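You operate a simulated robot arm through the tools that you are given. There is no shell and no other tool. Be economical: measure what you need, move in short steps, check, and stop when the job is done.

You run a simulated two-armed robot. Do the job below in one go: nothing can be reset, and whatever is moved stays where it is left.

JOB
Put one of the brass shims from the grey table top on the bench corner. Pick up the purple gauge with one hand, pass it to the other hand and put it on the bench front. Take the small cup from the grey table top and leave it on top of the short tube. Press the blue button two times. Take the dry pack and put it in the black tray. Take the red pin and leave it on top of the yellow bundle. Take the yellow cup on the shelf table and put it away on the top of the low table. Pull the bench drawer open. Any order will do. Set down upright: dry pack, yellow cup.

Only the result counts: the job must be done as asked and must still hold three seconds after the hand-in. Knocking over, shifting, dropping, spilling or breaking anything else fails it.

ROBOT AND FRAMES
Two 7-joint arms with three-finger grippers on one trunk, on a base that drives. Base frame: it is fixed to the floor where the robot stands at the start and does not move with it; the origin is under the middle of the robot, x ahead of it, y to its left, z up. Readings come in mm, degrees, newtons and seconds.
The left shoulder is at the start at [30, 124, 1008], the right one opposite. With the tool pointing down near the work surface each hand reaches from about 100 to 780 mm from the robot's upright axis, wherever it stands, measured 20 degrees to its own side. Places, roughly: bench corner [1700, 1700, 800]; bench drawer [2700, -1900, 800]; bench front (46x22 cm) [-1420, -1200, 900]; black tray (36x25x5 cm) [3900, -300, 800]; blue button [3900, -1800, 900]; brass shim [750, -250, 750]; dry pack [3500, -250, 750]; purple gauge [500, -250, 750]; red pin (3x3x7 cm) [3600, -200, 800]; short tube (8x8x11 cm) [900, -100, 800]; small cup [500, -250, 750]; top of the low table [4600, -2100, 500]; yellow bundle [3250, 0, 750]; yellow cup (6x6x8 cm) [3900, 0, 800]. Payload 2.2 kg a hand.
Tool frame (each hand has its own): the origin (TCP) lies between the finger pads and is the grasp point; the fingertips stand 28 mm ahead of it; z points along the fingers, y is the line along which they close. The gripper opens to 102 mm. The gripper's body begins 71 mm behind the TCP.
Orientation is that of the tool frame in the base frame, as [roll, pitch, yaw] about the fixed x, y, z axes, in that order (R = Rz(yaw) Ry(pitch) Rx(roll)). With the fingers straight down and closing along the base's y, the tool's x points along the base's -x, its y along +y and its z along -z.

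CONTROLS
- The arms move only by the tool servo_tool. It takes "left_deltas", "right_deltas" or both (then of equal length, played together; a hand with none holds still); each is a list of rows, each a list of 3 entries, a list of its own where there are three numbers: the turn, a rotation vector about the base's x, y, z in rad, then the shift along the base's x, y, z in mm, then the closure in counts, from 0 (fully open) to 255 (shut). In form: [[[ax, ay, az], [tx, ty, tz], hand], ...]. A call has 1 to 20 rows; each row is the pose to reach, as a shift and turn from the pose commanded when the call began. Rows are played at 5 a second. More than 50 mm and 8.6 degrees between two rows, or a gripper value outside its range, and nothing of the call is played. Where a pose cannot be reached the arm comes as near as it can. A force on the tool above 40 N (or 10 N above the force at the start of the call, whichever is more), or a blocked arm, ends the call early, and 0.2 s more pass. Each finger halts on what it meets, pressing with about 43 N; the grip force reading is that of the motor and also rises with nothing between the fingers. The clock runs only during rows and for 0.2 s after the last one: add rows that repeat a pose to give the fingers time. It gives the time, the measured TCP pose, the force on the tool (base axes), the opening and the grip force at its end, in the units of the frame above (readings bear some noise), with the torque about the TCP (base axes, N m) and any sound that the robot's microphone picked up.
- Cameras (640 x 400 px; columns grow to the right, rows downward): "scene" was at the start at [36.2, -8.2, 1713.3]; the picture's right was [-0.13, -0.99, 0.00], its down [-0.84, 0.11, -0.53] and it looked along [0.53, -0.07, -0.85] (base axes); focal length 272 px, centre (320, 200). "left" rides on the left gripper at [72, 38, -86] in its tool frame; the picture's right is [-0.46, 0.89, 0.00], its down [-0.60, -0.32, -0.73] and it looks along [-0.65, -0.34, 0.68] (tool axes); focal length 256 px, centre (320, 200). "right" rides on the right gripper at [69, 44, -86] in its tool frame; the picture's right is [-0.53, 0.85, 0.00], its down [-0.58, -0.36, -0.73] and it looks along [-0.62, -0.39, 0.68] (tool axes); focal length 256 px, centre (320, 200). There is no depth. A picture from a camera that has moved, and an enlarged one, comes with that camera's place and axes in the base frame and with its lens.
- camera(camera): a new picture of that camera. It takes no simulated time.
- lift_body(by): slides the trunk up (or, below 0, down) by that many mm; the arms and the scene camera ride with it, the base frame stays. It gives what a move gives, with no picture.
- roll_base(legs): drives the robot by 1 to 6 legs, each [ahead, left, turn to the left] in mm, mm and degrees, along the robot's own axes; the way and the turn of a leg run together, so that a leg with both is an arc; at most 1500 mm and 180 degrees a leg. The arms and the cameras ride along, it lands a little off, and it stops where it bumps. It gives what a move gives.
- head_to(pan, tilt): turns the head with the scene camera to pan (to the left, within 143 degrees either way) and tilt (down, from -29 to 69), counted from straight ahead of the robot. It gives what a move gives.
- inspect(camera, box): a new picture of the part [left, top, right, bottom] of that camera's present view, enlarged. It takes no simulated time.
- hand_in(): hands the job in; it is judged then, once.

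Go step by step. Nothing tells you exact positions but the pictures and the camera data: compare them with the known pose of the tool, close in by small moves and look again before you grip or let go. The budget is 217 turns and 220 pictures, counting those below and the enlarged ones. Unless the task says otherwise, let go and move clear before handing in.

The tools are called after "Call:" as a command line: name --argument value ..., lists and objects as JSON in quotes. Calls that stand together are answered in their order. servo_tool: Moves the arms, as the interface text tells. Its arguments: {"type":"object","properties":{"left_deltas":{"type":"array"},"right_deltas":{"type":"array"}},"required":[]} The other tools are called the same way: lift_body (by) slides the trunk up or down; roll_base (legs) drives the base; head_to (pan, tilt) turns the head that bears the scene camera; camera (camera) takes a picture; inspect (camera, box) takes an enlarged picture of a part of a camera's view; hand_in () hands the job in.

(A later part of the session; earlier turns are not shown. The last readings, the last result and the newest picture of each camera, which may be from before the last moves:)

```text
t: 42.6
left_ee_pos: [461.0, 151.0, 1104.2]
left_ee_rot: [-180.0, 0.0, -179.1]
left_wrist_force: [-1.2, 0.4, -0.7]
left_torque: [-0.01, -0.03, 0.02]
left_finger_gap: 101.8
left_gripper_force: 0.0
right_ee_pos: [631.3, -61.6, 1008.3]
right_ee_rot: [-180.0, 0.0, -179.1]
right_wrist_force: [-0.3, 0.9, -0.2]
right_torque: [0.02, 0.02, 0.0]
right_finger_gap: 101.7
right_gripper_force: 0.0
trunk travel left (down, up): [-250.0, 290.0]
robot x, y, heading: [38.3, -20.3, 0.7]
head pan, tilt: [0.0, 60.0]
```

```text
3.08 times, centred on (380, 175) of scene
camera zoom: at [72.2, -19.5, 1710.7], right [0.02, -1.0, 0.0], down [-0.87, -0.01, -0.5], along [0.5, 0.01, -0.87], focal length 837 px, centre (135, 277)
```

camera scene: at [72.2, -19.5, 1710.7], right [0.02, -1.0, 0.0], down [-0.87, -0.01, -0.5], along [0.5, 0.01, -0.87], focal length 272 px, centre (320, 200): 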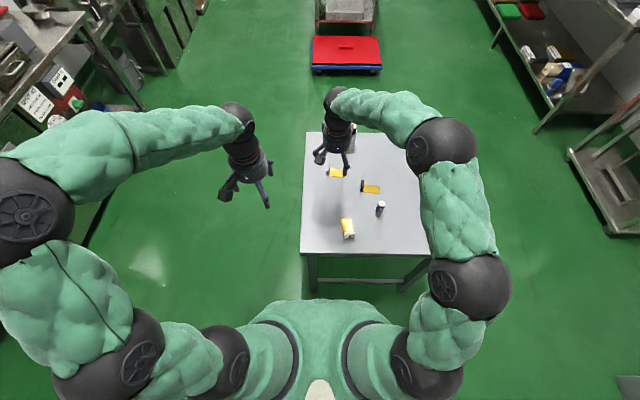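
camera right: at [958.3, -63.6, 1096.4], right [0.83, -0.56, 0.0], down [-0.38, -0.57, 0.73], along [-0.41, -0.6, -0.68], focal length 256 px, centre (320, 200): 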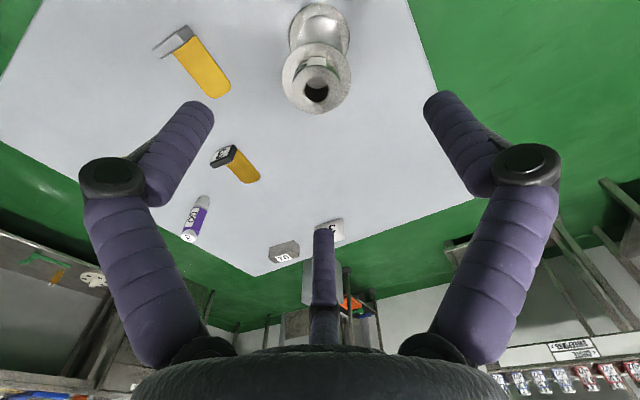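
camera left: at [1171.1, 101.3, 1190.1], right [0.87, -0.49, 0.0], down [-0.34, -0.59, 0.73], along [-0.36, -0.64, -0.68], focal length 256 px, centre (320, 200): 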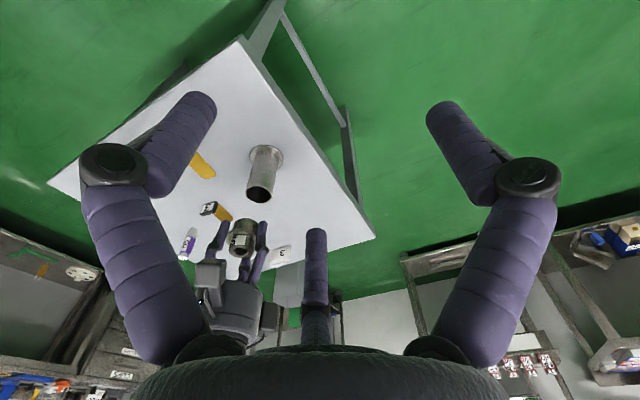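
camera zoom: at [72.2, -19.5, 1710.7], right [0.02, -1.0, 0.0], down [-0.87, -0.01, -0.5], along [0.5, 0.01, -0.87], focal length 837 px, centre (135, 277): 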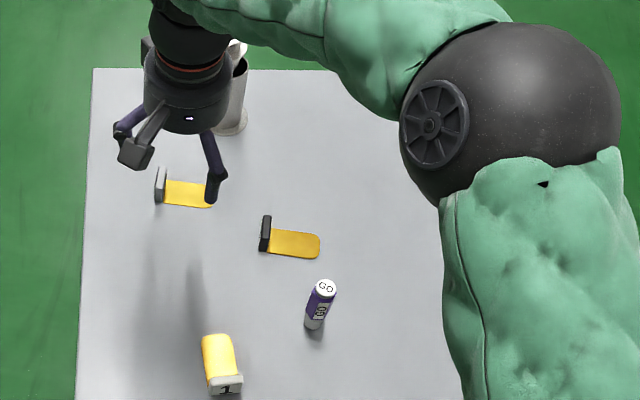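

The gauge stands near (556,-236) with its top near z=840. I'll hover the right hand above it.

Call:
servo_tool --right_deltas '[[[0, 0, 0], [-18, -42, 0], 0], [[0, 0, 0], [-36, -84, 0], 0], [[0, 0, 0], [-54, -126, 0], 0], [[0, 0, 0], [-75, -170, 0], 0], [[0, 0, 0], [-75, -174, -40], 0], [[0, 0, 0], [-75, -174, -78], 0], [[0, 0, 0], [-75, -174, -78], 0]]'

Call:
camera --camera "right"

Call:
inspect --camera "scene" --box '[320, 130, 440, 240]'

Call:
camera --camera "left"

```text
t: 44.2
left_ee_pos: [460.4, 151.3, 1103.5]
left_ee_rot: [-180.0, 0.0, -179.1]
left_wrist_force: [-0.1, -0.2, -0.4]
left_torque: [0.0, 0.02, -0.01]
left_finger_gap: 102.4
left_gripper_force: 0.1
right_ee_pos: [559.3, -234.3, 931.1]
right_ee_rot: [-180.0, 0.0, -179.2]
right_wrist_force: [0.8, 0.3, 0.3]
right_torque: [-0.02, 0.0, 0.02]
right_finger_gap: 102.0
right_gripper_force: 0.0
trunk travel left (down, up): [-250.0, 290.0]
robot x, y, heading: [41.0, -23.7, 0.9]
head pan, tilt: [0.0, 60.0]
```

```text
179 pictures are left
camera right: at [489.4, -192.1, 1017.9], right [0.52, 0.85, 0.0], down [0.58, -0.36, 0.73], along [0.62, -0.38, -0.68], focal length 256 px, centre (320, 200)
```

right: 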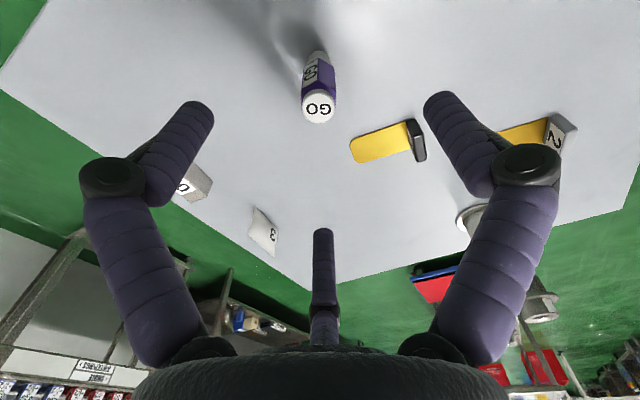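

```text
3.64 times, centred on (380, 185) of scene
camera zoom: at [71.9, -19.5, 1710.7], right [0.02, -1.0, 0.0], down [-0.87, -0.01, -0.5], along [0.5, 0.01, -0.87], focal length 989 px, centre (102, 254)
```

zoom: 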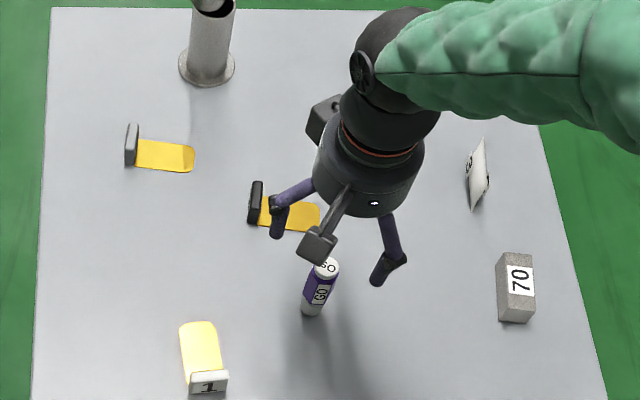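

```text
177 pictures are left
camera left: at [388.1, 187.7, 1190.1], right [0.45, 0.89, 0.0], down [0.61, -0.31, 0.73], along [0.65, -0.33, -0.68], focal length 256 px, centre (320, 200)
```

left: 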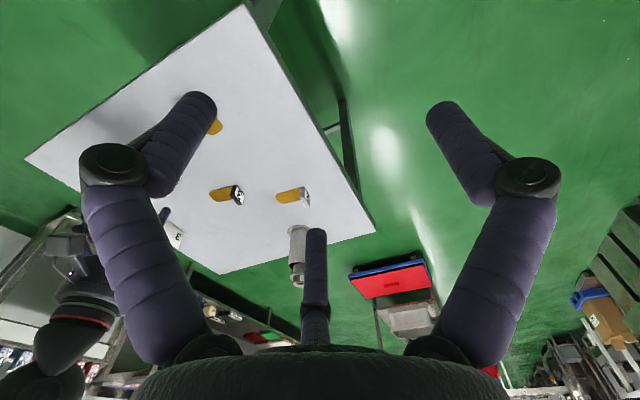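

The gauge axis is near (559,-236) with its top near z=850. Before gripping, I'll check that the cup is still on the tube.

Call:
inspect --camera "scene" --box '[330, 110, 390, 160]'

Call:
inspect --camera "left" --box '[260, 200, 340, 300]'

```text
8.00 times, centred on (360, 135) of scene
camera zoom: at [71.9, -19.5, 1710.7], right [0.02, -1.0, 0.0], down [-0.87, -0.01, -0.5], along [0.5, 0.01, -0.87], focal length 2177 px, centre (0, 720)
```

zoom: 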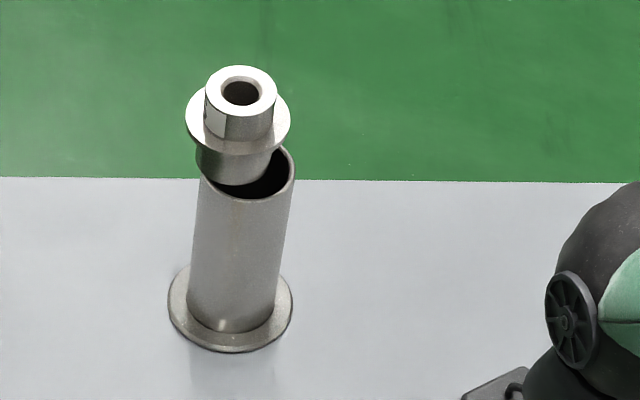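

```text
4.00 times, centred on (300, 250) of left
camera zoom: at [388.1, 187.7, 1190.1], right [0.45, 0.89, 0.0], down [0.61, -0.31, 0.73], along [0.65, -0.33, -0.68], focal length 1024 px, centre (400, 0)
```

zoom: 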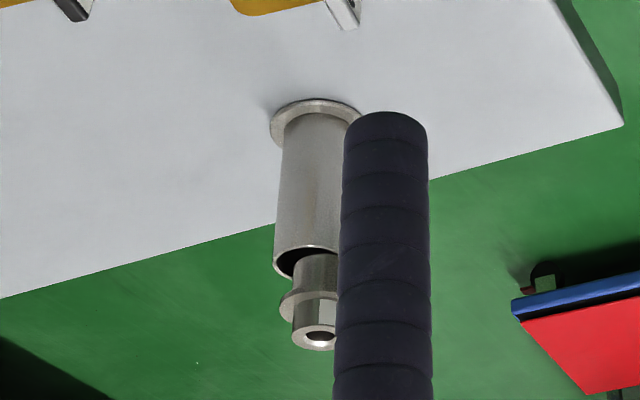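

The cup has a narrower lower cylinder under its flange and sits off-centre on the rim. I'll bring the right wrist camera closer to judge its stability.

Call:
servo_tool --right_deltas '[[[0, 0, 0], [0, 0, 40], 0], [[0, 0, 0], [36, 22, 60], 0], [[0, 0, 0], [74, 46, 70], 0], [[0, 0, 0], [112, 70, 70], 0], [[0, 0, 0], [150, 94, 70], 0], [[0, 0, 0], [180, 114, 70], 0], [[0, 0, 0], [180, 114, 70], 0]]'

Call:
inspect --camera "right" --box '[310, 120, 450, 240]'

```text
t: 45.8
left_ee_pos: [459.8, 150.7, 1103.8]
left_ee_rot: [180.0, 0.0, -179.1]
left_wrist_force: [0.0, 0.0, -0.6]
left_torque: [0.01, -0.01, -0.03]
left_finger_gap: 101.9
left_gripper_force: 0.1
right_ee_pos: [737.2, -119.9, 999.5]
right_ee_rot: [179.9, 0.0, -179.0]
right_wrist_force: [-1.2, -0.6, 0.2]
right_torque: [0.0, 0.0, 0.03]
right_finger_gap: 101.9
right_gripper_force: 0.0
trunk travel left (down, up): [-250.0, 290.0]
robot x, y, heading: [35.9, -23.2, 1.0]
head pan, tilt: [0.0, 60.0]
```

```text
3.33 times, centred on (380, 180) of right
camera zoom: at [668.1, -78.8, 1086.3], right [0.52, 0.85, 0.0], down [0.58, -0.36, 0.73], along [0.62, -0.38, -0.68], focal length 853 px, centre (120, 267)
```

zoom: 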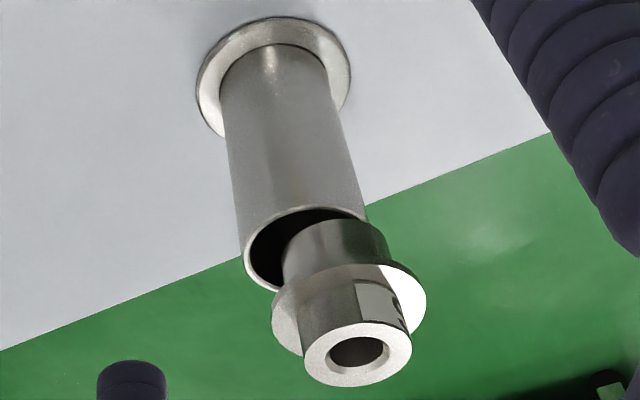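

The cup overhangs somewhat but rests stably on the rim, and it has held still through the base moves. I'll leave it and go back to grip the gauge near its top.

Call:
servo_tool --right_deltas '[[[0, 0, 0], [-38, -24, 0], 0], [[0, 0, 0], [-76, -48, 0], 0], [[0, 0, 0], [-114, -72, 0], 0], [[0, 0, 0], [-152, -96, 0], 0], [[0, 0, 0], [-178, -116, -10], 0], [[0, 0, 0], [-178, -116, -50], 0], [[0, 0, 0], [-178, -116, -90], 0], [[0, 0, 0], [-178, -116, -130], 0], [[0, 0, 0], [-178, -116, -165], 0], [[0, 0, 0], [-178, -116, -165], 0]]'

Call:
camera --camera "right"

Call:
inspect --camera "scene" --box '[320, 150, 440, 240]'

```text
t: 48.0
left_ee_pos: [460.4, 151.3, 1104.0]
left_ee_rot: [-179.9, 0.0, -179.0]
left_wrist_force: [0.5, -0.6, -0.3]
left_torque: [-0.01, 0.02, 0.02]
left_finger_gap: 101.9
left_gripper_force: 0.2
right_ee_pos: [558.2, -237.5, 836.1]
right_ee_rot: [180.0, 0.0, -179.2]
right_wrist_force: [0.2, 0.1, -0.1]
right_torque: [0.03, -0.01, -0.02]
right_finger_gap: 102.3
right_gripper_force: 0.0
trunk travel left (down, up): [-250.0, 290.0]
robot x, y, heading: [32.8, -19.9, 0.9]
head pan, tilt: [0.0, 60.0]
```

```text
173 pictures are left
camera right: at [490.2, -195.7, 921.9], right [0.52, 0.85, 0.0], down [0.58, -0.36, 0.73], along [0.62, -0.38, -0.68], focal length 256 px, centre (320, 200)
```

right: 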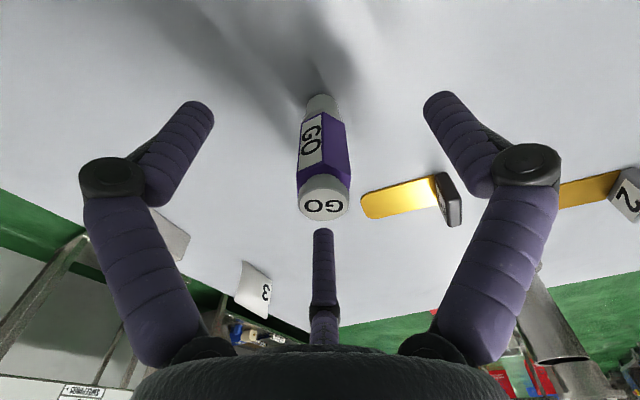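

```text
4.44 times, centred on (380, 195) of scene
camera zoom: at [71.8, -19.7, 1710.7], right [0.02, -1.0, 0.0], down [-0.87, -0.01, -0.5], along [0.5, 0.01, -0.87], focal length 1209 px, centre (53, 222)
```

zoom: 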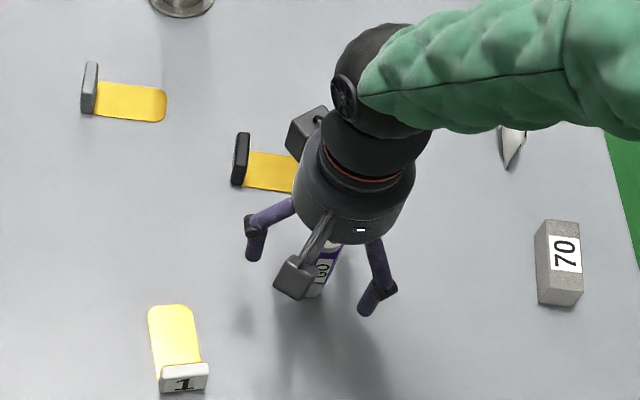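

The gauge is centred between the fingers and its top is 8 mm above the TCP. I'll close and check.

Call:
servo_tool --right_deltas '[[[0, 0, 0], [1, 0, -3], 60], [[0, 0, 0], [1, 0, -3], 120], [[0, 0, 0], [1, 0, -3], 180], [[0, 0, 0], [1, 0, -3], 255], [[0, 0, 0], [1, 0, -3], 255], [[0, 0, 0], [1, 0, -3], 255]]'

Call:
camera --camera "right"

```text
t: 49.4
left_ee_pos: [460.5, 151.3, 1104.0]
left_ee_rot: [-179.9, 0.0, -179.0]
left_wrist_force: [-0.9, 0.0, -0.4]
left_torque: [0.01, 0.0, 0.03]
left_finger_gap: 102.0
left_gripper_force: 0.0
right_ee_pos: [560.3, -237.8, 832.7]
right_ee_rot: [-180.0, 0.0, -179.1]
right_wrist_force: [0.4, -0.4, -0.3]
right_torque: [0.03, -0.05, 0.01]
right_finger_gap: 29.1
right_gripper_force: 42.7
trunk travel left (down, up): [-250.0, 290.0]
robot x, y, heading: [40.4, -23.5, 0.9]
head pan, tilt: [0.0, 60.0]
```

```text
171 pictures are left
camera right: at [491.8, -196.1, 919.6], right [0.52, 0.85, 0.0], down [0.58, -0.36, 0.73], along [0.62, -0.38, -0.68], focal length 256 px, centre (320, 200)
```

right: 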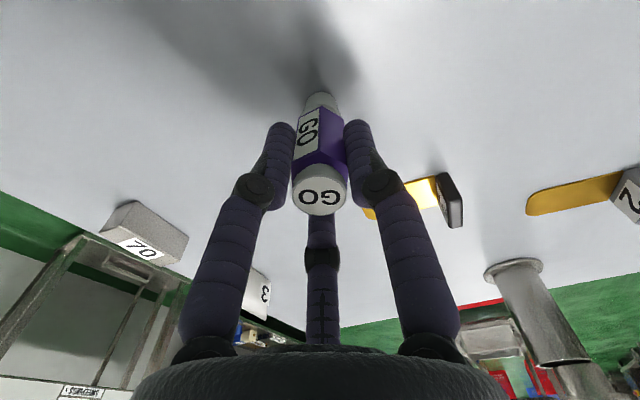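

The gauge is held (29 mm gap). I'll lift it, then turn both hands to point at each other (right toward +y, left toward -y) for a tip-to-tip pass.

Call:
servo_tool --right_deltas '[[[0, 0, 0], [0, 0, 40], 255], [[0, 0, 0], [0, 0, 85], 255], [[0, 0, 0], [-20, 20, 125], 255], [[0, 0, 0], [-45, 45, 158], 255], [[0, 0, 0], [-72, 72, 188], 255], [[0, 0, 0], [-100, 105, 210], 255], [[0, 0, 0], [-125, 140, 227], 255], [[0, 0, 0], [-140, 170, 240], 255], [[0.1428, 0, 0], [-140, 180, 247], 255], [[0.2856, 0, 0], [-140, 180, 247], 255], [[0.4284, 0, 0], [-140, 180, 247], 255], [[0.5712, 0, 0], [-140, 180, 247], 255], [[0.714, 0, 0], [-140, 180, 247], 255], [[0.8568, 0, 0], [-140, 180, 247], 255], [[0.9996, 0, 0], [-140, 180, 247], 255], [[1.1424, 0, 0], [-140, 180, 247], 255], [[1.2852, 0, 0], [-140, 180, 247], 255], [[1.428, 0, 0], [-140, 180, 247], 255], [[1.5708, 0, 0], [-140, 180, 247], 255], [[1.5708, 0, 0], [-140, 180, 247], 255]]' --left_deltas '[[[0, 0, 0], [0, 20, 0], 0], [[0, 0, 0], [0, 40, 0], 0], [[0, 0, 0], [0, 60, 0], 0], [[0, 0, 0], [0, 60, 0], 0], [[0, 0, 0], [0, 60, 0], 0], [[0, 0, 0], [0, 60, 0], 0], [[0, 0, 0], [0, 60, 0], 0], [[0, 0, 0], [0, 60, 0], 0], [[-0.1428, 0, 0], [0, 60, 0], 0], [[-0.2856, 0, 0], [0, 60, 0], 0], [[-0.4284, 0, 0], [0, 60, 0], 0], [[-0.5712, 0, 0], [0, 60, 0], 0], [[-0.714, 0, 0], [0, 60, 0], 0], [[-0.8568, 0, 0], [0, 60, 0], 0], [[-0.9996, 0, 0], [0, 60, 0], 0], [[-1.1424, 0, 0], [0, 60, 0], 0], [[-1.2852, 0, 0], [0, 60, 0], 0], [[-1.428, 0, 0], [0, 60, 0], 0], [[-1.5708, 0, 0], [0, 60, 0], 0], [[-1.5708, 0, 0], [0, 60, 0], 0]]'

Call:
camera --camera "scene"

Call:
camera --camera "right"

Call:
camera --camera "left"

```text
t: 53.6
left_ee_pos: [460.8, 210.0, 1103.1]
left_ee_rot: [-89.9, -0.9, -180.0]
left_wrist_force: [0.0, 0.0, 0.1]
left_torque: [0.01, -0.01, 0.02]
left_finger_gap: 101.8
left_gripper_force: 0.2
right_ee_pos: [419.8, -57.2, 1081.7]
right_ee_rot: [89.9, 1.0, 179.9]
right_wrist_force: [0.2, 0.1, -1.0]
right_torque: [-0.03, -0.01, -0.03]
right_finger_gap: 29.2
right_gripper_force: 43.2
trunk travel left (down, up): [-250.0, 290.0]
robot x, y, heading: [40.7, -18.0, 0.6]
head pan, tilt: [0.0, 60.0]
```

```text
170 pictures are left
camera scene: at [71.2, -19.9, 1710.7], right [0.02, -1.0, 0.0], down [-0.87, -0.01, -0.5], along [0.5, 0.01, -0.87], focal length 272 px, centre (320, 200)
```

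scene: 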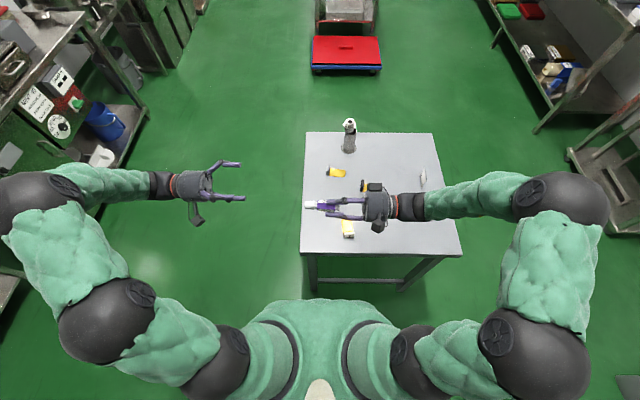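

```text
169 pictures are left
camera right: at [350.4, -144.2, 1124.1], right [0.52, 0.0, 0.85], down [0.58, -0.73, -0.36], along [0.63, 0.68, -0.38], focal length 256 px, centre (320, 200)
```

right: 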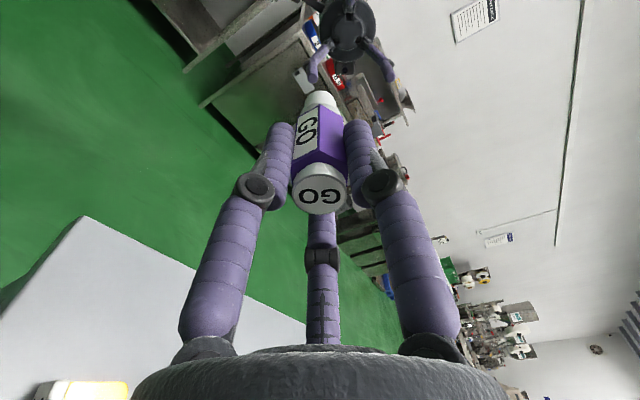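

```text
168 pictures are left
camera left: at [387.6, 296.4, 1067.6], right [0.45, 0.0, -0.89], down [0.61, 0.73, 0.31], along [0.65, -0.68, 0.33], focal length 256 px, centre (320, 200)
```

left: 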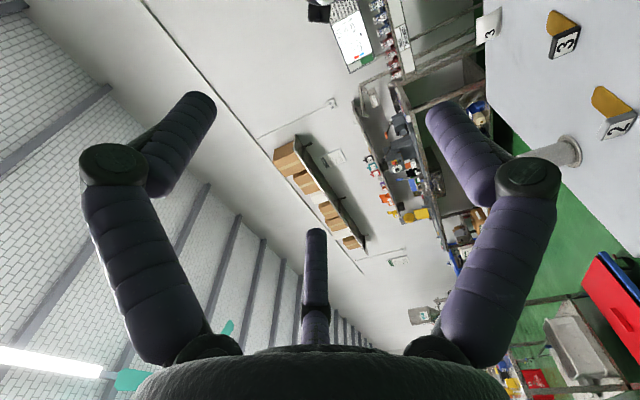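

Both hands face each other. I'll align the left with the gauge axis and approach part way.

Call:
servo_tool --left_deltas '[[[0, 0, 0], [-20, -10, -10], 0], [[0, 0, 0], [-41, -20, -21], 0], [[0, 0, 0], [-41, -60, -21], 0], [[0, 0, 0], [-41, -100, -21], 0], [[0, 0, 0], [-41, -130, -21], 0], [[0, 0, 0], [-41, -130, -21], 0]]'

Call:
camera --camera "left"

Call:
inspect --camera "scene" --box '[200, 150, 400, 250]'

```text
t: 55.0
left_ee_pos: [420.7, 80.0, 1081.7]
left_ee_rot: [-90.0, -0.9, -180.0]
left_wrist_force: [0.4, 0.8, 0.3]
left_torque: [0.0, -0.02, 0.02]
left_finger_gap: 101.9
left_gripper_force: 0.0
right_ee_pos: [418.3, -55.9, 1081.0]
right_ee_rot: [90.0, 0.9, -180.0]
right_wrist_force: [0.2, -0.1, -1.3]
right_torque: [-0.04, 0.0, -0.01]
right_finger_gap: 29.5
right_gripper_force: 43.2
trunk travel left (down, up): [-250.0, 290.0]
robot x, y, heading: [37.8, -21.4, 1.1]
head pan, tilt: [0.0, 60.0]
```

```text
167 pictures are left
camera left: at [347.1, 166.2, 1045.8], right [0.45, 0.0, -0.89], down [0.61, 0.73, 0.31], along [0.65, -0.68, 0.33], focal length 256 px, centre (320, 200)
```

left: 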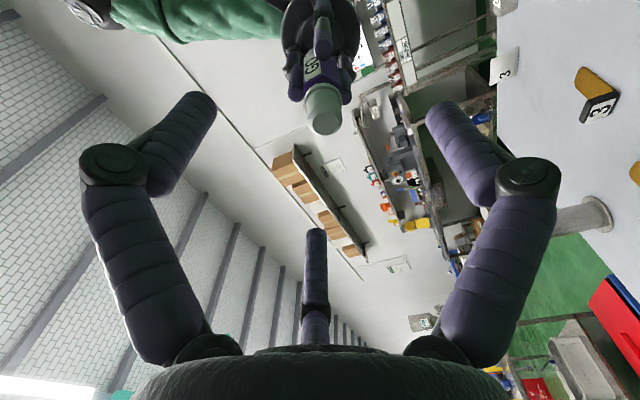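

```text
3.20 times, centred on (300, 200) of scene
camera zoom: at [72.0, -19.1, 1710.6], right [0.02, -1.0, 0.0], down [-0.87, -0.01, -0.5], along [0.5, 0.01, -0.87], focal length 871 px, centre (384, 200)
```

zoom: 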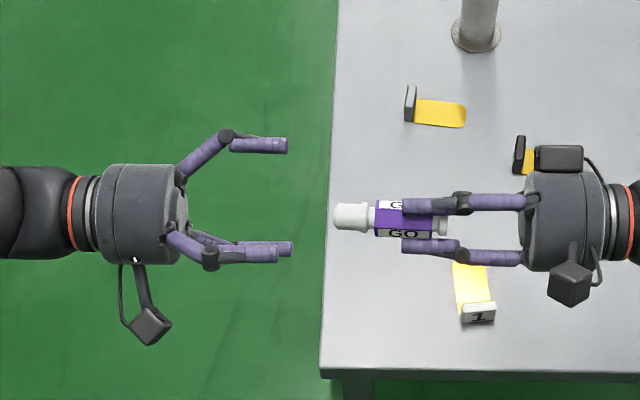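

The gauge's free end is centred within about 7 mm. I'll advance the left hand with a small correction.

Call:
servo_tool --left_deltas '[[[0, 0, 0], [-5, -10, -4], 0], [[0, 0, 0], [-5, -40, -4], 0], [[0, 0, 0], [-5, -65, -4], 0], [[0, 0, 0], [-5, -73, -4], 0], [[0, 0, 0], [-5, -73, -4], 0]]'

Call:
camera --camera "left"

Call:
inspect --camera "scene" --box '[230, 150, 390, 250]'

```text
t: 56.2
left_ee_pos: [414.6, 8.8, 1076.9]
left_ee_rot: [-90.0, -0.9, -179.9]
left_wrist_force: [0.2, -1.2, -0.3]
left_torque: [-0.03, 0.0, -0.01]
left_finger_gap: 102.0
left_gripper_force: 0.0
right_ee_pos: [418.7, -55.9, 1079.8]
right_ee_rot: [90.0, 0.9, 179.9]
right_wrist_force: [-0.2, 0.7, -1.3]
right_torque: [-0.04, 0.05, 0.0]
right_finger_gap: 29.2
right_gripper_force: 43.1
trunk travel left (down, up): [-250.0, 290.0]
robot x, y, heading: [37.5, -26.5, 0.7]
head pan, tilt: [0.0, 60.0]
```

```text
165 pictures are left
camera left: at [341.9, 94.2, 1040.8], right [0.45, 0.0, -0.89], down [0.61, 0.73, 0.31], along [0.65, -0.68, 0.33], focal length 256 px, centre (320, 200)
```

left: 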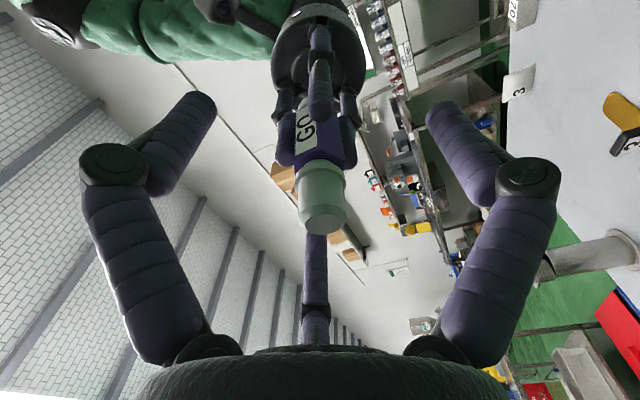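

```text
4.00 times, centred on (310, 200) of scene
camera zoom: at [72.1, -19.8, 1710.6], right [0.02, -1.0, 0.0], down [-0.87, -0.01, -0.5], along [0.5, 0.01, -0.87], focal length 1088 px, centre (360, 200)
```

zoom: 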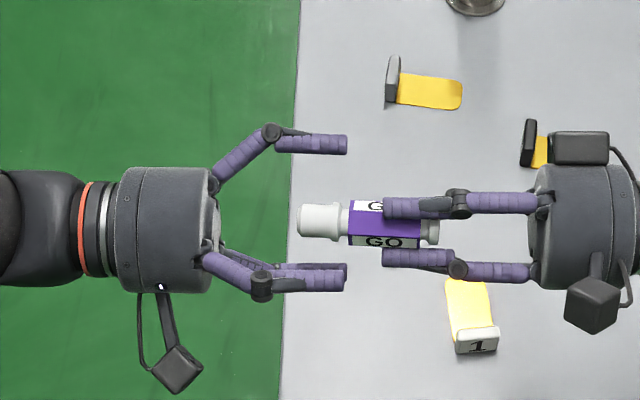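

I'll advance 12 mm more so the left fingertips reach the purple body, then close the left hand.

Call:
servo_tool --left_deltas '[[[0, 0, 0], [0, -6, 0], 0], [[0, 0, 0], [0, -12, 0], 40], [[0, 0, 0], [0, -12, 0], 90], [[0, 0, 0], [0, -12, 0], 130], [[0, 0, 0], [0, -12, 0], 160], [[0, 0, 0], [0, -12, 0], 200], [[0, 0, 0], [0, -12, 0], 255], [[0, 0, 0], [0, -12, 0], 255]]'

Call:
camera --camera "left"

Call:
inspect --camera "scene" --box '[230, 150, 390, 250]'

```text
t: 58.0
left_ee_pos: [417.0, -3.9, 1078.6]
left_ee_rot: [-89.8, -0.9, -179.7]
left_wrist_force: [24.5, 5.5, 14.6]
left_torque: [-0.57, 0.07, -0.18]
left_finger_gap: 29.4
left_gripper_force: 43.4
right_ee_pos: [417.4, -56.1, 1080.0]
right_ee_rot: [90.0, 0.8, -179.6]
right_wrist_force: [-23.6, -5.0, -15.7]
right_torque: [-0.19, -0.08, 1.45]
right_finger_gap: 28.9
right_gripper_force: 44.0
trunk travel left (down, up): [-250.0, 290.0]
robot x, y, heading: [36.5, -20.0, 0.9]
head pan, tilt: [0.0, 60.0]
```

```text
163 pictures are left
camera left: at [343.4, 81.7, 1042.1], right [0.45, 0.0, -0.89], down [0.6, 0.73, 0.31], along [0.65, -0.68, 0.33], focal length 256 px, centre (320, 200)
```

left: 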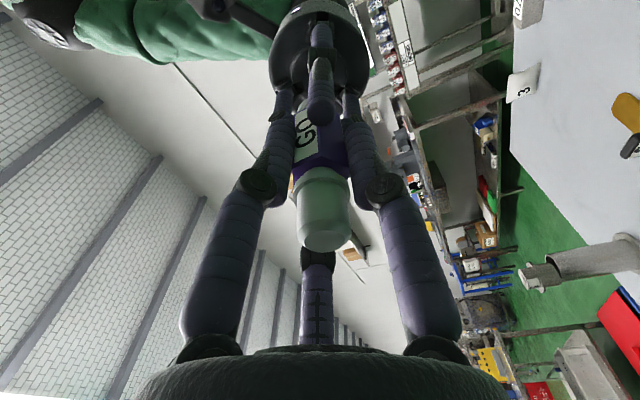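

```text
4.00 times, centred on (310, 200) of scene
camera zoom: at [72.1, -19.9, 1710.6], right [0.02, -1.0, 0.0], down [-0.87, -0.01, -0.5], along [0.5, 0.01, -0.87], focal length 1088 px, centre (360, 200)
```

zoom: 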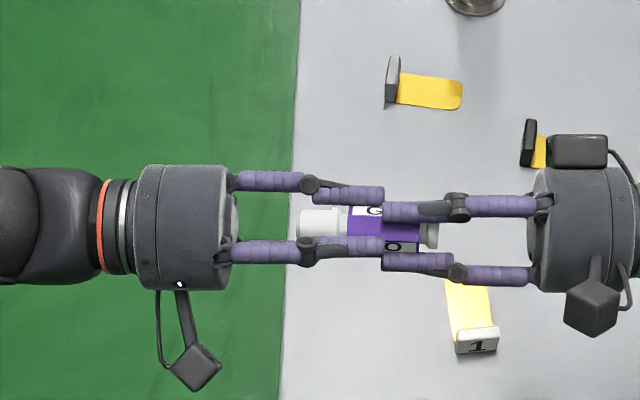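

Both hands hold the gauge. I'll open the right hand and back it off toward -y.

Call:
servo_tool --right_deltas '[[[0, 0, 0], [0, 0, 0], 160], [[0, 0, 0], [0, 0, 0], 80], [[0, 0, 0], [0, 0, 0], 0], [[0, 0, 0], [0, 0, 0], 0], [[0, 0, 0], [0, -40, 0], 0], [[0, 0, 0], [0, -85, 0], 0], [[0, 0, 0], [0, -130, 0], 0], [[0, 0, 0], [0, -130, 0], 0]]'

Call:
camera --camera "scene"

Call:
camera --camera "left"

```text
t: 59.8
left_ee_pos: [414.2, -3.7, 1076.7]
left_ee_rot: [-90.0, -0.8, -180.0]
left_wrist_force: [-0.5, -1.0, -1.2]
left_torque: [0.02, 0.01, -0.03]
left_finger_gap: 29.2
left_gripper_force: 43.1
right_ee_pos: [419.1, -189.3, 1082.0]
right_ee_rot: [90.0, 0.9, -180.0]
right_wrist_force: [-0.8, 0.3, 0.2]
right_torque: [0.0, -0.03, -0.01]
right_finger_gap: 101.8
right_gripper_force: 0.0
trunk travel left (down, up): [-250.0, 290.0]
robot x, y, heading: [35.7, -19.4, 1.2]
head pan, tilt: [0.0, 60.0]
```

```text
161 pictures are left
camera scene: at [72.1, -18.9, 1710.6], right [0.02, -1.0, 0.0], down [-0.87, -0.01, -0.5], along [0.5, 0.01, -0.87], focal length 272 px, centre (320, 200)
```

scene: 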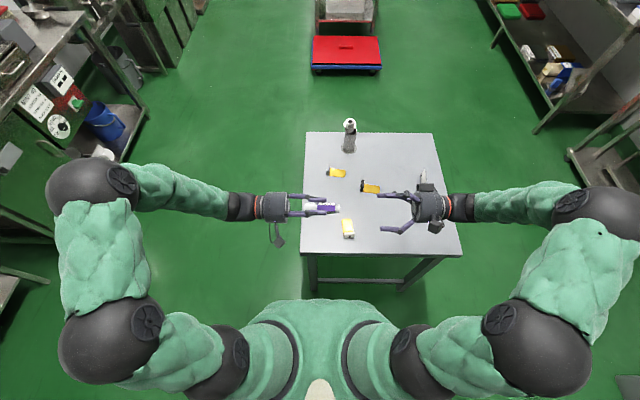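

```text
160 pictures are left
camera left: at [341.6, 81.9, 1041.1], right [0.45, 0.0, -0.89], down [0.61, 0.73, 0.31], along [0.65, -0.68, 0.33], focal length 256 px, centre (320, 200)
```

left: 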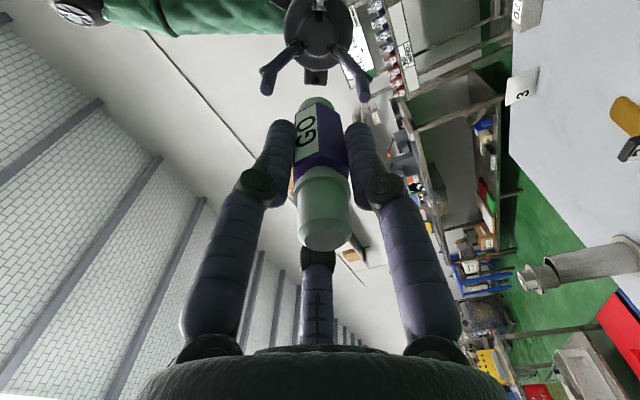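

The gauge is in the left hand. Now the right hand turns back down and hovers above shim 3, while the left moves aside and also turns down.

Call:
servo_tool --right_deltas '[[[-0.1428, 0, 0], [20, 0, 0], 0], [[-0.2856, 0, 0], [40, 0, 0], 0], [[-0.4284, 0, 0], [60, 0, 0], 0], [[-0.5712, 0, 0], [85, 0, 0], 0], [[-0.714, 0, 0], [110, 0, 0], 0], [[-0.8568, 0, 0], [135, 0, 0], 0], [[-0.9996, 0, 0], [160, 0, 0], 0], [[-1.1424, 0, 0], [185, 0, 0], 0], [[-1.2852, 0, 0], [205, 0, -30], 0], [[-1.428, 0, 0], [225, 0, -65], 0], [[-1.5708, 0, 0], [245, 0, -100], 0], [[-1.5708, 0, 0], [255, 0, -140], 0], [[-1.5708, 0, 0], [255, 0, -140], 0]]' --left_deltas '[[[0, 0, 0], [0, 40, 0], 255], [[0, 0, 0], [0, 80, 0], 255], [[0, 0, 0], [0, 120, 20], 255], [[0.1428, 0, 0], [0, 160, 40], 255], [[0.2856, 0, 0], [0, 180, 50], 255], [[0.4284, 0, 0], [0, 200, 50], 255], [[0.5712, 0, 0], [0, 200, 50], 255], [[0.714, 0, 0], [0, 200, 50], 255], [[0.8568, 0, 0], [0, 200, 50], 255], [[0.9996, 0, 0], [0, 200, 50], 255], [[1.1424, 0, 0], [0, 200, 50], 255], [[1.2852, 0, 0], [0, 200, 50], 255], [[1.428, 0, 0], [0, 200, 50], 255]]'

Call:
servo_tool --right_deltas '[[[0, 0, 0.138], [0, 0, 0], 0], [[0, 0, 0.276], [0, 0, 0], 0], [[0, 0, 0.414], [0, 0, 0], 0], [[0, 0, 0.55], [0, 0, 0], 0], [[0, 0, 0.55], [0, 0, 0], 0]]' --left_deltas '[[[0.1428, 0, 0], [0, 0, 0], 255], [[0.1428, 0, 0], [0, 0, 0], 255], [[0.1428, 0, 0], [0, 0, 0], 255], [[0.1428, 0, 0], [0, 0, 0], 255], [[0.1428, 0, 0], [0, 0, 0], 255]]'

Call:
camera --camera "right"

Call:
camera --camera "scene"

Call:
inspect --camera "scene" --box '[310, 120, 450, 220]'

```text
t: 62.6
left_ee_pos: [415.9, 197.4, 1128.8]
left_ee_rot: [-171.8, -0.1, -179.1]
left_wrist_force: [-0.3, -0.9, -0.7]
left_torque: [-0.01, -0.03, -0.04]
left_finger_gap: 29.1
left_gripper_force: 42.9
right_ee_pos: [676.7, -186.2, 939.9]
right_ee_rot: [-180.0, 0.1, -179.0]
right_wrist_force: [-0.1, 0.7, 0.1]
right_torque: [-0.03, 0.03, -0.03]
right_finger_gap: 101.9
right_gripper_force: 0.1
trunk travel left (down, up): [-250.0, 290.0]
robot x, y, heading: [37.0, -19.3, 1.0]
head pan, tilt: [0.0, 60.0]
```

```text
t: 63.8
left_ee_pos: [414.8, 197.0, 1128.3]
left_ee_rot: [180.0, -0.1, -179.1]
left_wrist_force: [0.7, -0.3, -0.5]
left_torque: [0.0, -0.03, 0.0]
left_finger_gap: 28.8
left_gripper_force: 42.7
right_ee_pos: [675.9, -186.8, 940.9]
right_ee_rot: [179.9, -0.1, -147.4]
right_wrist_force: [0.4, 0.8, 0.1]
right_torque: [-0.02, 0.02, -0.02]
right_finger_gap: 101.9
right_gripper_force: 0.1
trunk travel left (down, up): [-250.0, 290.0]
robot x, y, heading: [35.5, -21.2, 0.9]
head pan, tilt: [0.0, 60.0]
```

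```text
159 pictures are left
camera right: at [594.6, -188.0, 1027.4], right [0.0, 1.0, 0.0], down [0.68, 0.0, 0.73], along [0.73, 0.0, -0.68], focal length 256 px, centre (320, 200)
```

right: 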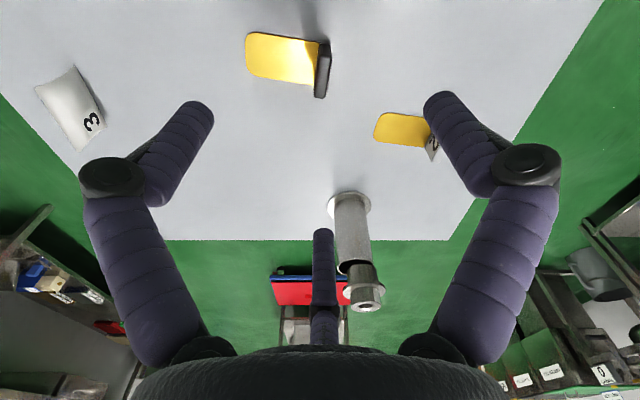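

```text
158 pictures are left
camera scene: at [72.2, -20.0, 1710.6], right [0.02, -1.0, 0.0], down [-0.87, -0.01, -0.5], along [0.5, 0.01, -0.87], focal length 272 px, centre (320, 200)
```

scene: 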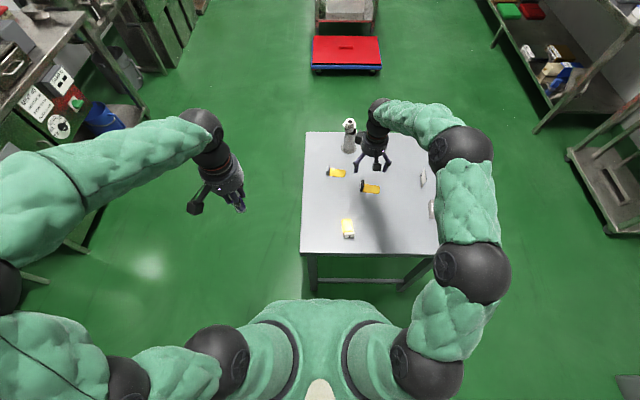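

```text
4.00 times, centred on (380, 170) of scene
camera zoom: at [72.2, -20.0, 1710.6], right [0.02, -1.0, 0.0], down [-0.87, -0.01, -0.5], along [0.5, 0.01, -0.87], focal length 1088 px, centre (80, 320)
```

zoom: 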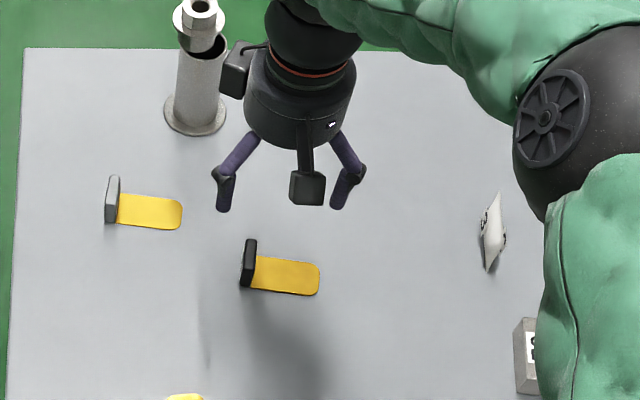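

The tab of shim 3 is a block about 40×12×31 mm centred near (691,-186), turned about -6°. The hand now closes along y, so I'll descend over the tab.

Call:
servo_tool --right_deltas '[[[0, 0, -0.055], [8, 0, -40], 0], [[0, 0, -0.11], [15, 1, -80], 0], [[0, 0, -0.11], [15, 1, -110], 0], [[0, 0, -0.11], [15, 1, -110], 0]]'

Call:
camera --camera "right"

Call:
inspect --camera "scene" --box '[330, 140, 410, 210]'

```text
t: 64.8
left_ee_pos: [414.6, 195.8, 1128.5]
left_ee_rot: [-180.0, 0.0, -179.1]
left_wrist_force: [0.2, 0.5, -1.1]
left_torque: [0.0, -0.02, 0.04]
left_finger_gap: 28.9
left_gripper_force: 42.9
right_ee_pos: [689.5, -185.7, 831.5]
right_ee_rot: [-180.0, 0.0, -153.8]
right_wrist_force: [0.0, 0.7, 0.3]
right_torque: [0.01, -0.04, -0.01]
right_finger_gap: 102.0
right_gripper_force: 0.2
trunk travel left (down, up): [-250.0, 290.0]
robot x, y, heading: [32.8, -18.1, 0.9]
head pan, tilt: [0.0, 60.0]
```

```text
156 pictures are left
camera right: at [609.3, -178.2, 917.9], right [0.11, 0.99, 0.0], down [0.68, -0.07, 0.73], along [0.73, -0.08, -0.68], focal length 256 px, centre (320, 200)
```

right: 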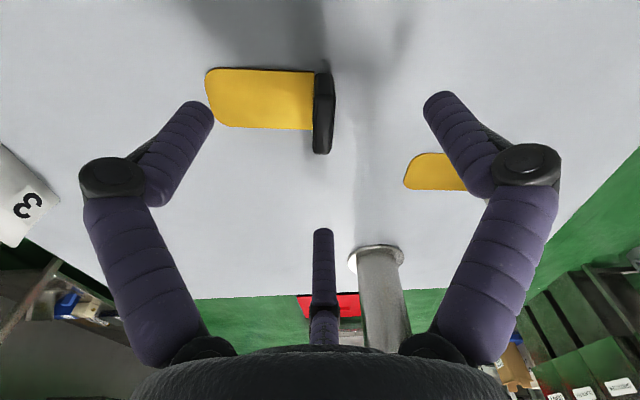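

```text
5.71 times, centred on (370, 175) of scene
camera zoom: at [71.7, -19.6, 1710.7], right [0.02, -1.0, 0.0], down [-0.87, -0.01, -0.5], along [0.5, 0.01, -0.87], focal length 1555 px, centre (34, 343)
```

zoom: 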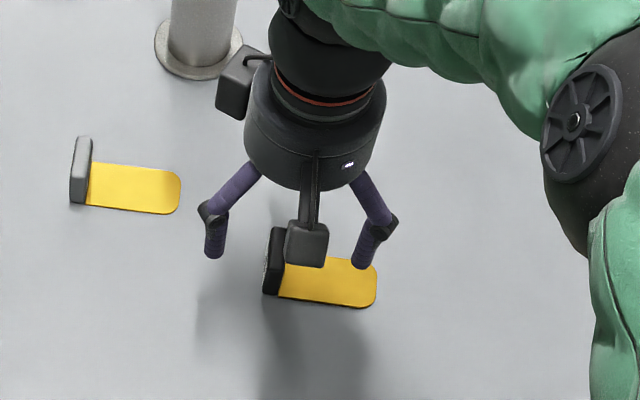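

The tab is square with the fingers and nearly centred. I'll correct slightly, descend to z≈784 and close.

Call:
servo_tool --right_deltas '[[[0, 0, 0], [3, 1.5, -25], 0], [[0, 0, 0], [3, 1.5, -47], 0], [[0, 0, 0], [3, 1.5, -47], 60], [[0, 0, 0], [3, 1.5, -47], 130], [[0, 0, 0], [3, 1.5, -47], 200], [[0, 0, 0], [3, 1.5, -47], 255], [[0, 0, 0], [3, 1.5, -47], 255], [[0, 0, 0], [3, 1.5, -47], 255]]'

Call:
camera --camera "right"

```text
t: 66.6
left_ee_pos: [415.6, 197.7, 1130.7]
left_ee_rot: [-179.9, 0.0, -179.1]
left_wrist_force: [0.1, -0.2, -1.0]
left_torque: [-0.03, 0.0, -0.04]
left_finger_gap: 29.0
left_gripper_force: 43.0
right_ee_pos: [692.7, -184.3, 785.4]
right_ee_rot: [-179.9, 0.0, -153.8]
right_wrist_force: [0.2, 0.7, 0.3]
right_torque: [0.03, -0.03, 0.01]
right_finger_gap: 14.3
right_gripper_force: 40.5
trunk travel left (down, up): [-250.0, 290.0]
robot x, y, heading: [39.0, -23.2, 0.9]
head pan, tilt: [0.0, 60.0]
```

```text
154 pictures are left
camera right: at [612.8, -176.0, 872.0], right [0.11, 0.99, 0.0], down [0.68, -0.07, 0.73], along [0.73, -0.08, -0.68], focal length 256 px, centre (320, 200)
```

right: 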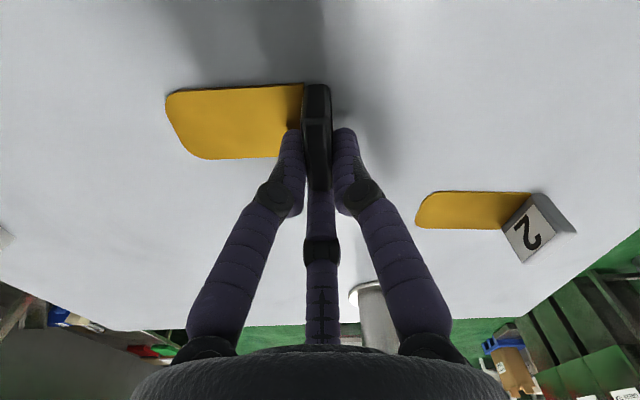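

The tab is gripped (14 mm). I'll lift and check.

Call:
servo_tool --right_deltas '[[[0, 0, 0], [0, 0, 20], 255], [[0, 0, 0], [-20, 0, 60], 255], [[0, 0, 0], [-45, 0, 100], 255], [[0, 0, 0], [-80, -10, 130], 255], [[0, 0, 0], [-120, -20, 155], 255], [[0, 0, 0], [-165, -25, 175], 255], [[0, 0, 0], [-210, -30, 195], 255], [[0, 0, 0], [-255, -35, 215], 255], [[0, 0, 0], [-290, -40, 235], 255], [[0, 0, 0], [-290, -40, 235], 255]]'

Call:
camera --camera "right"

Call:
head_to --pan -138 --tilt 25

Call:
camera --camera "scene"

```text
t: 68.8
left_ee_pos: [415.1, 196.0, 1129.0]
left_ee_rot: [180.0, 0.0, -179.0]
left_wrist_force: [-0.5, 0.4, -1.6]
left_torque: [-0.01, 0.01, 0.01]
left_finger_gap: 28.8
left_gripper_force: 43.4
right_ee_pos: [403.0, -226.4, 1017.1]
right_ee_rot: [179.9, -0.1, -153.9]
right_wrist_force: [-0.2, 0.6, -0.6]
right_torque: [0.0, 0.01, -0.02]
right_finger_gap: 14.2
right_gripper_force: 39.7
trunk travel left (down, up): [-250.0, 290.0]
robot x, y, heading: [36.3, -23.6, 0.7]
head pan, tilt: [0.0, 60.0]
```

```text
153 pictures are left
camera right: at [322.2, -217.4, 1103.4], right [0.11, 0.99, 0.0], down [0.68, -0.07, 0.73], along [0.73, -0.08, -0.68], focal length 256 px, centre (320, 200)
```

right: 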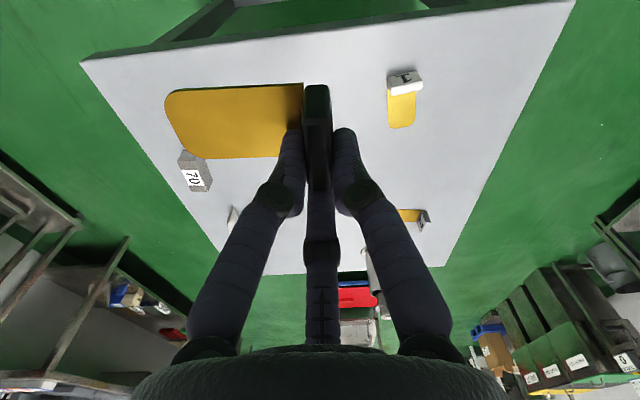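

```text
t: 71.0
left_ee_pos: [415.5, 197.6, 1129.0]
left_ee_rot: [179.9, 0.0, -179.0]
left_wrist_force: [-0.5, -0.3, -0.9]
left_torque: [0.04, -0.02, 0.01]
left_finger_gap: 29.0
left_gripper_force: 42.7
right_ee_pos: [401.1, -224.9, 1017.5]
right_ee_rot: [179.9, 0.0, -153.7]
right_wrist_force: [0.4, 0.7, -0.4]
right_torque: [-0.01, -0.01, -0.02]
right_finger_gap: 13.7
right_gripper_force: 40.4
trunk travel left (down, up): [-250.0, 290.0]
robot x, y, heading: [38.3, -23.6, 1.2]
head pan, tilt: [-138.0, 25.0]
```

```text
152 pictures are left
camera scene: at [-62.0, -83.7, 1760.7], right [-0.68, 0.73, 0.0], down [0.31, 0.29, -0.91], along [-0.66, -0.62, -0.42], focal length 272 px, centre (320, 200)
```

scene: 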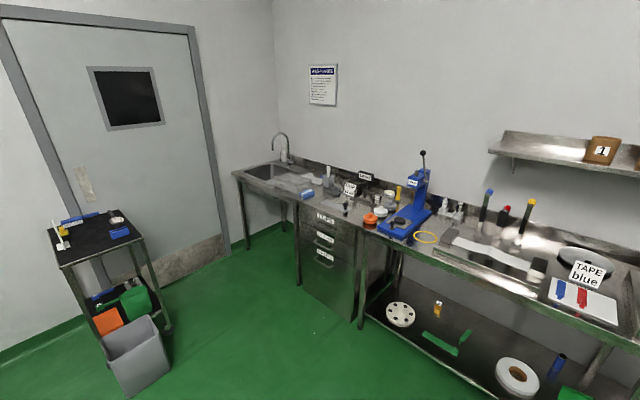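

Both items are held. The bench front should project near pixel (335,205); I'll enlarge that area.

Call:
inspect --camera "scene" --box '[230, 130, 450, 270]'

```text
2.86 times, centred on (340, 200) of scene
camera zoom: at [-62.0, -83.7, 1760.7], right [-0.68, 0.73, 0.0], down [0.31, 0.29, -0.91], along [-0.66, -0.62, -0.42], focal length 777 px, centre (263, 200)
```

zoom: 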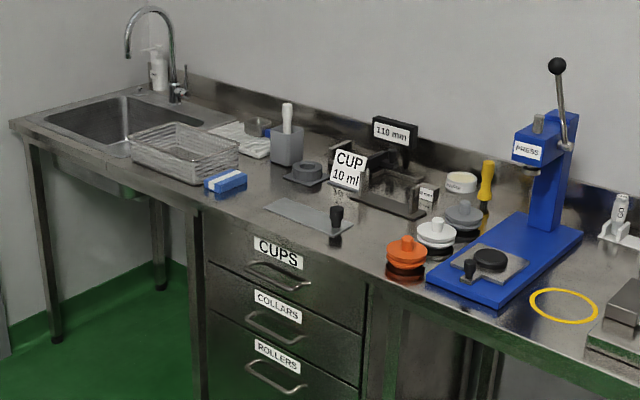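

The bench runs along y with its edge near x=-1295. I'll turn round and drive to about (-850,-1050) facing it.

Call:
roll_base --legs '[[0, 0, 179], [887, 1030, 0]]'

Call:
head_to --pan 10 --tilt 50

Call:
camera --camera "scene"

```text
t: 85.0
left_ee_pos: [-1254.7, -1237.1, 1129.0]
left_ee_rot: [-179.9, 0.0, -0.5]
left_wrist_force: [0.0, -0.2, -1.7]
left_torque: [0.01, -0.02, 0.0]
left_finger_gap: 29.0
left_gripper_force: 43.3
right_ee_pos: [-1230.5, -816.0, 1016.5]
right_ee_rot: [180.0, -0.1, 24.6]
right_wrist_force: [-0.5, -0.4, -0.6]
right_torque: [0.02, -0.03, 0.0]
right_finger_gap: 13.2
right_gripper_force: 39.8
trunk travel left (down, up): [-250.0, 290.0]
robot x, y, heading: [-870.2, -1027.6, 179.2]
head pan, tilt: [-138.0, 25.0]
```

```text
t: 87.4
left_ee_pos: [-1255.0, -1237.1, 1129.1]
left_ee_rot: [179.9, 0.0, -0.6]
left_wrist_force: [0.1, -0.3, -0.4]
left_torque: [-0.02, -0.01, 0.03]
left_finger_gap: 28.9
left_gripper_force: 43.0
right_ee_pos: [-1230.2, -816.2, 1017.5]
right_ee_rot: [179.9, 0.0, 24.6]
right_wrist_force: [-1.0, -0.5, -0.2]
right_torque: [0.0, 0.02, 0.03]
right_finger_gap: 13.3
right_gripper_force: 40.3
trunk travel left (down, up): [-250.0, 290.0]
robot x, y, heading: [-870.2, -1027.2, 179.5]
head pan, tilt: [10.0, 50.0]
```

```text
150 pictures are left
camera scene: at [-920.1, -1040.8, 1723.2], right [-0.16, 0.99, 0.0], down [0.76, 0.12, -0.64], along [-0.63, -0.1, -0.77], focal length 272 px, centre (320, 200)
```

scene: 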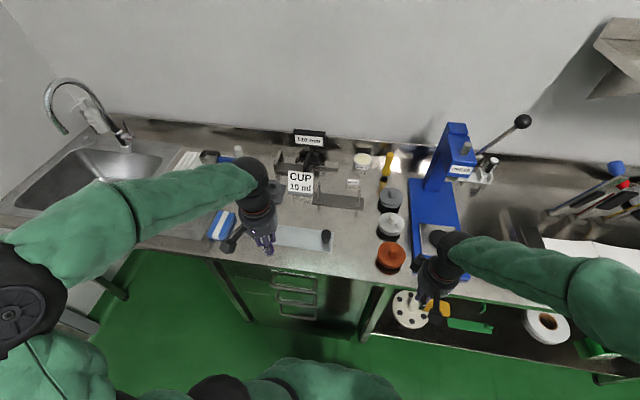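

I'll enlarge the front part of the bench for free space.

Call:
inspect --camera "scene" --box '[200, 140, 440, 300]'

Call:
camera --camera "left"

```text
2.50 times, centred on (320, 220) of scene
camera zoom: at [-920.1, -1040.8, 1723.2], right [-0.16, 0.99, 0.0], down [0.76, 0.12, -0.64], along [-0.63, -0.1, -0.77], focal length 680 px, centre (320, 150)
```

zoom: 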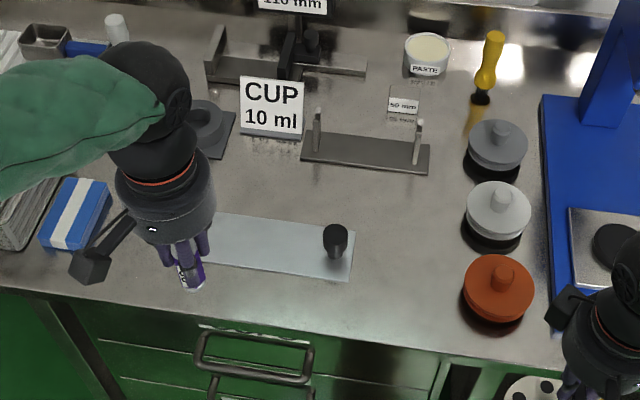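

```text
148 pictures are left
camera left: at [-1182.5, -1275.1, 1215.2], right [-0.47, -0.88, 0.0], down [-0.6, 0.32, 0.73], along [-0.64, 0.35, -0.68], focal length 256 px, centre (320, 200)
```

left: 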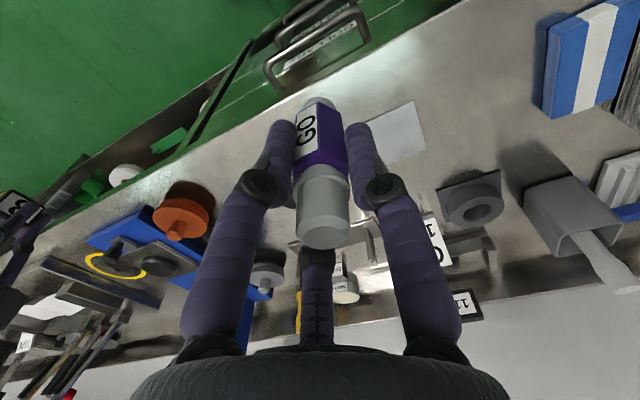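

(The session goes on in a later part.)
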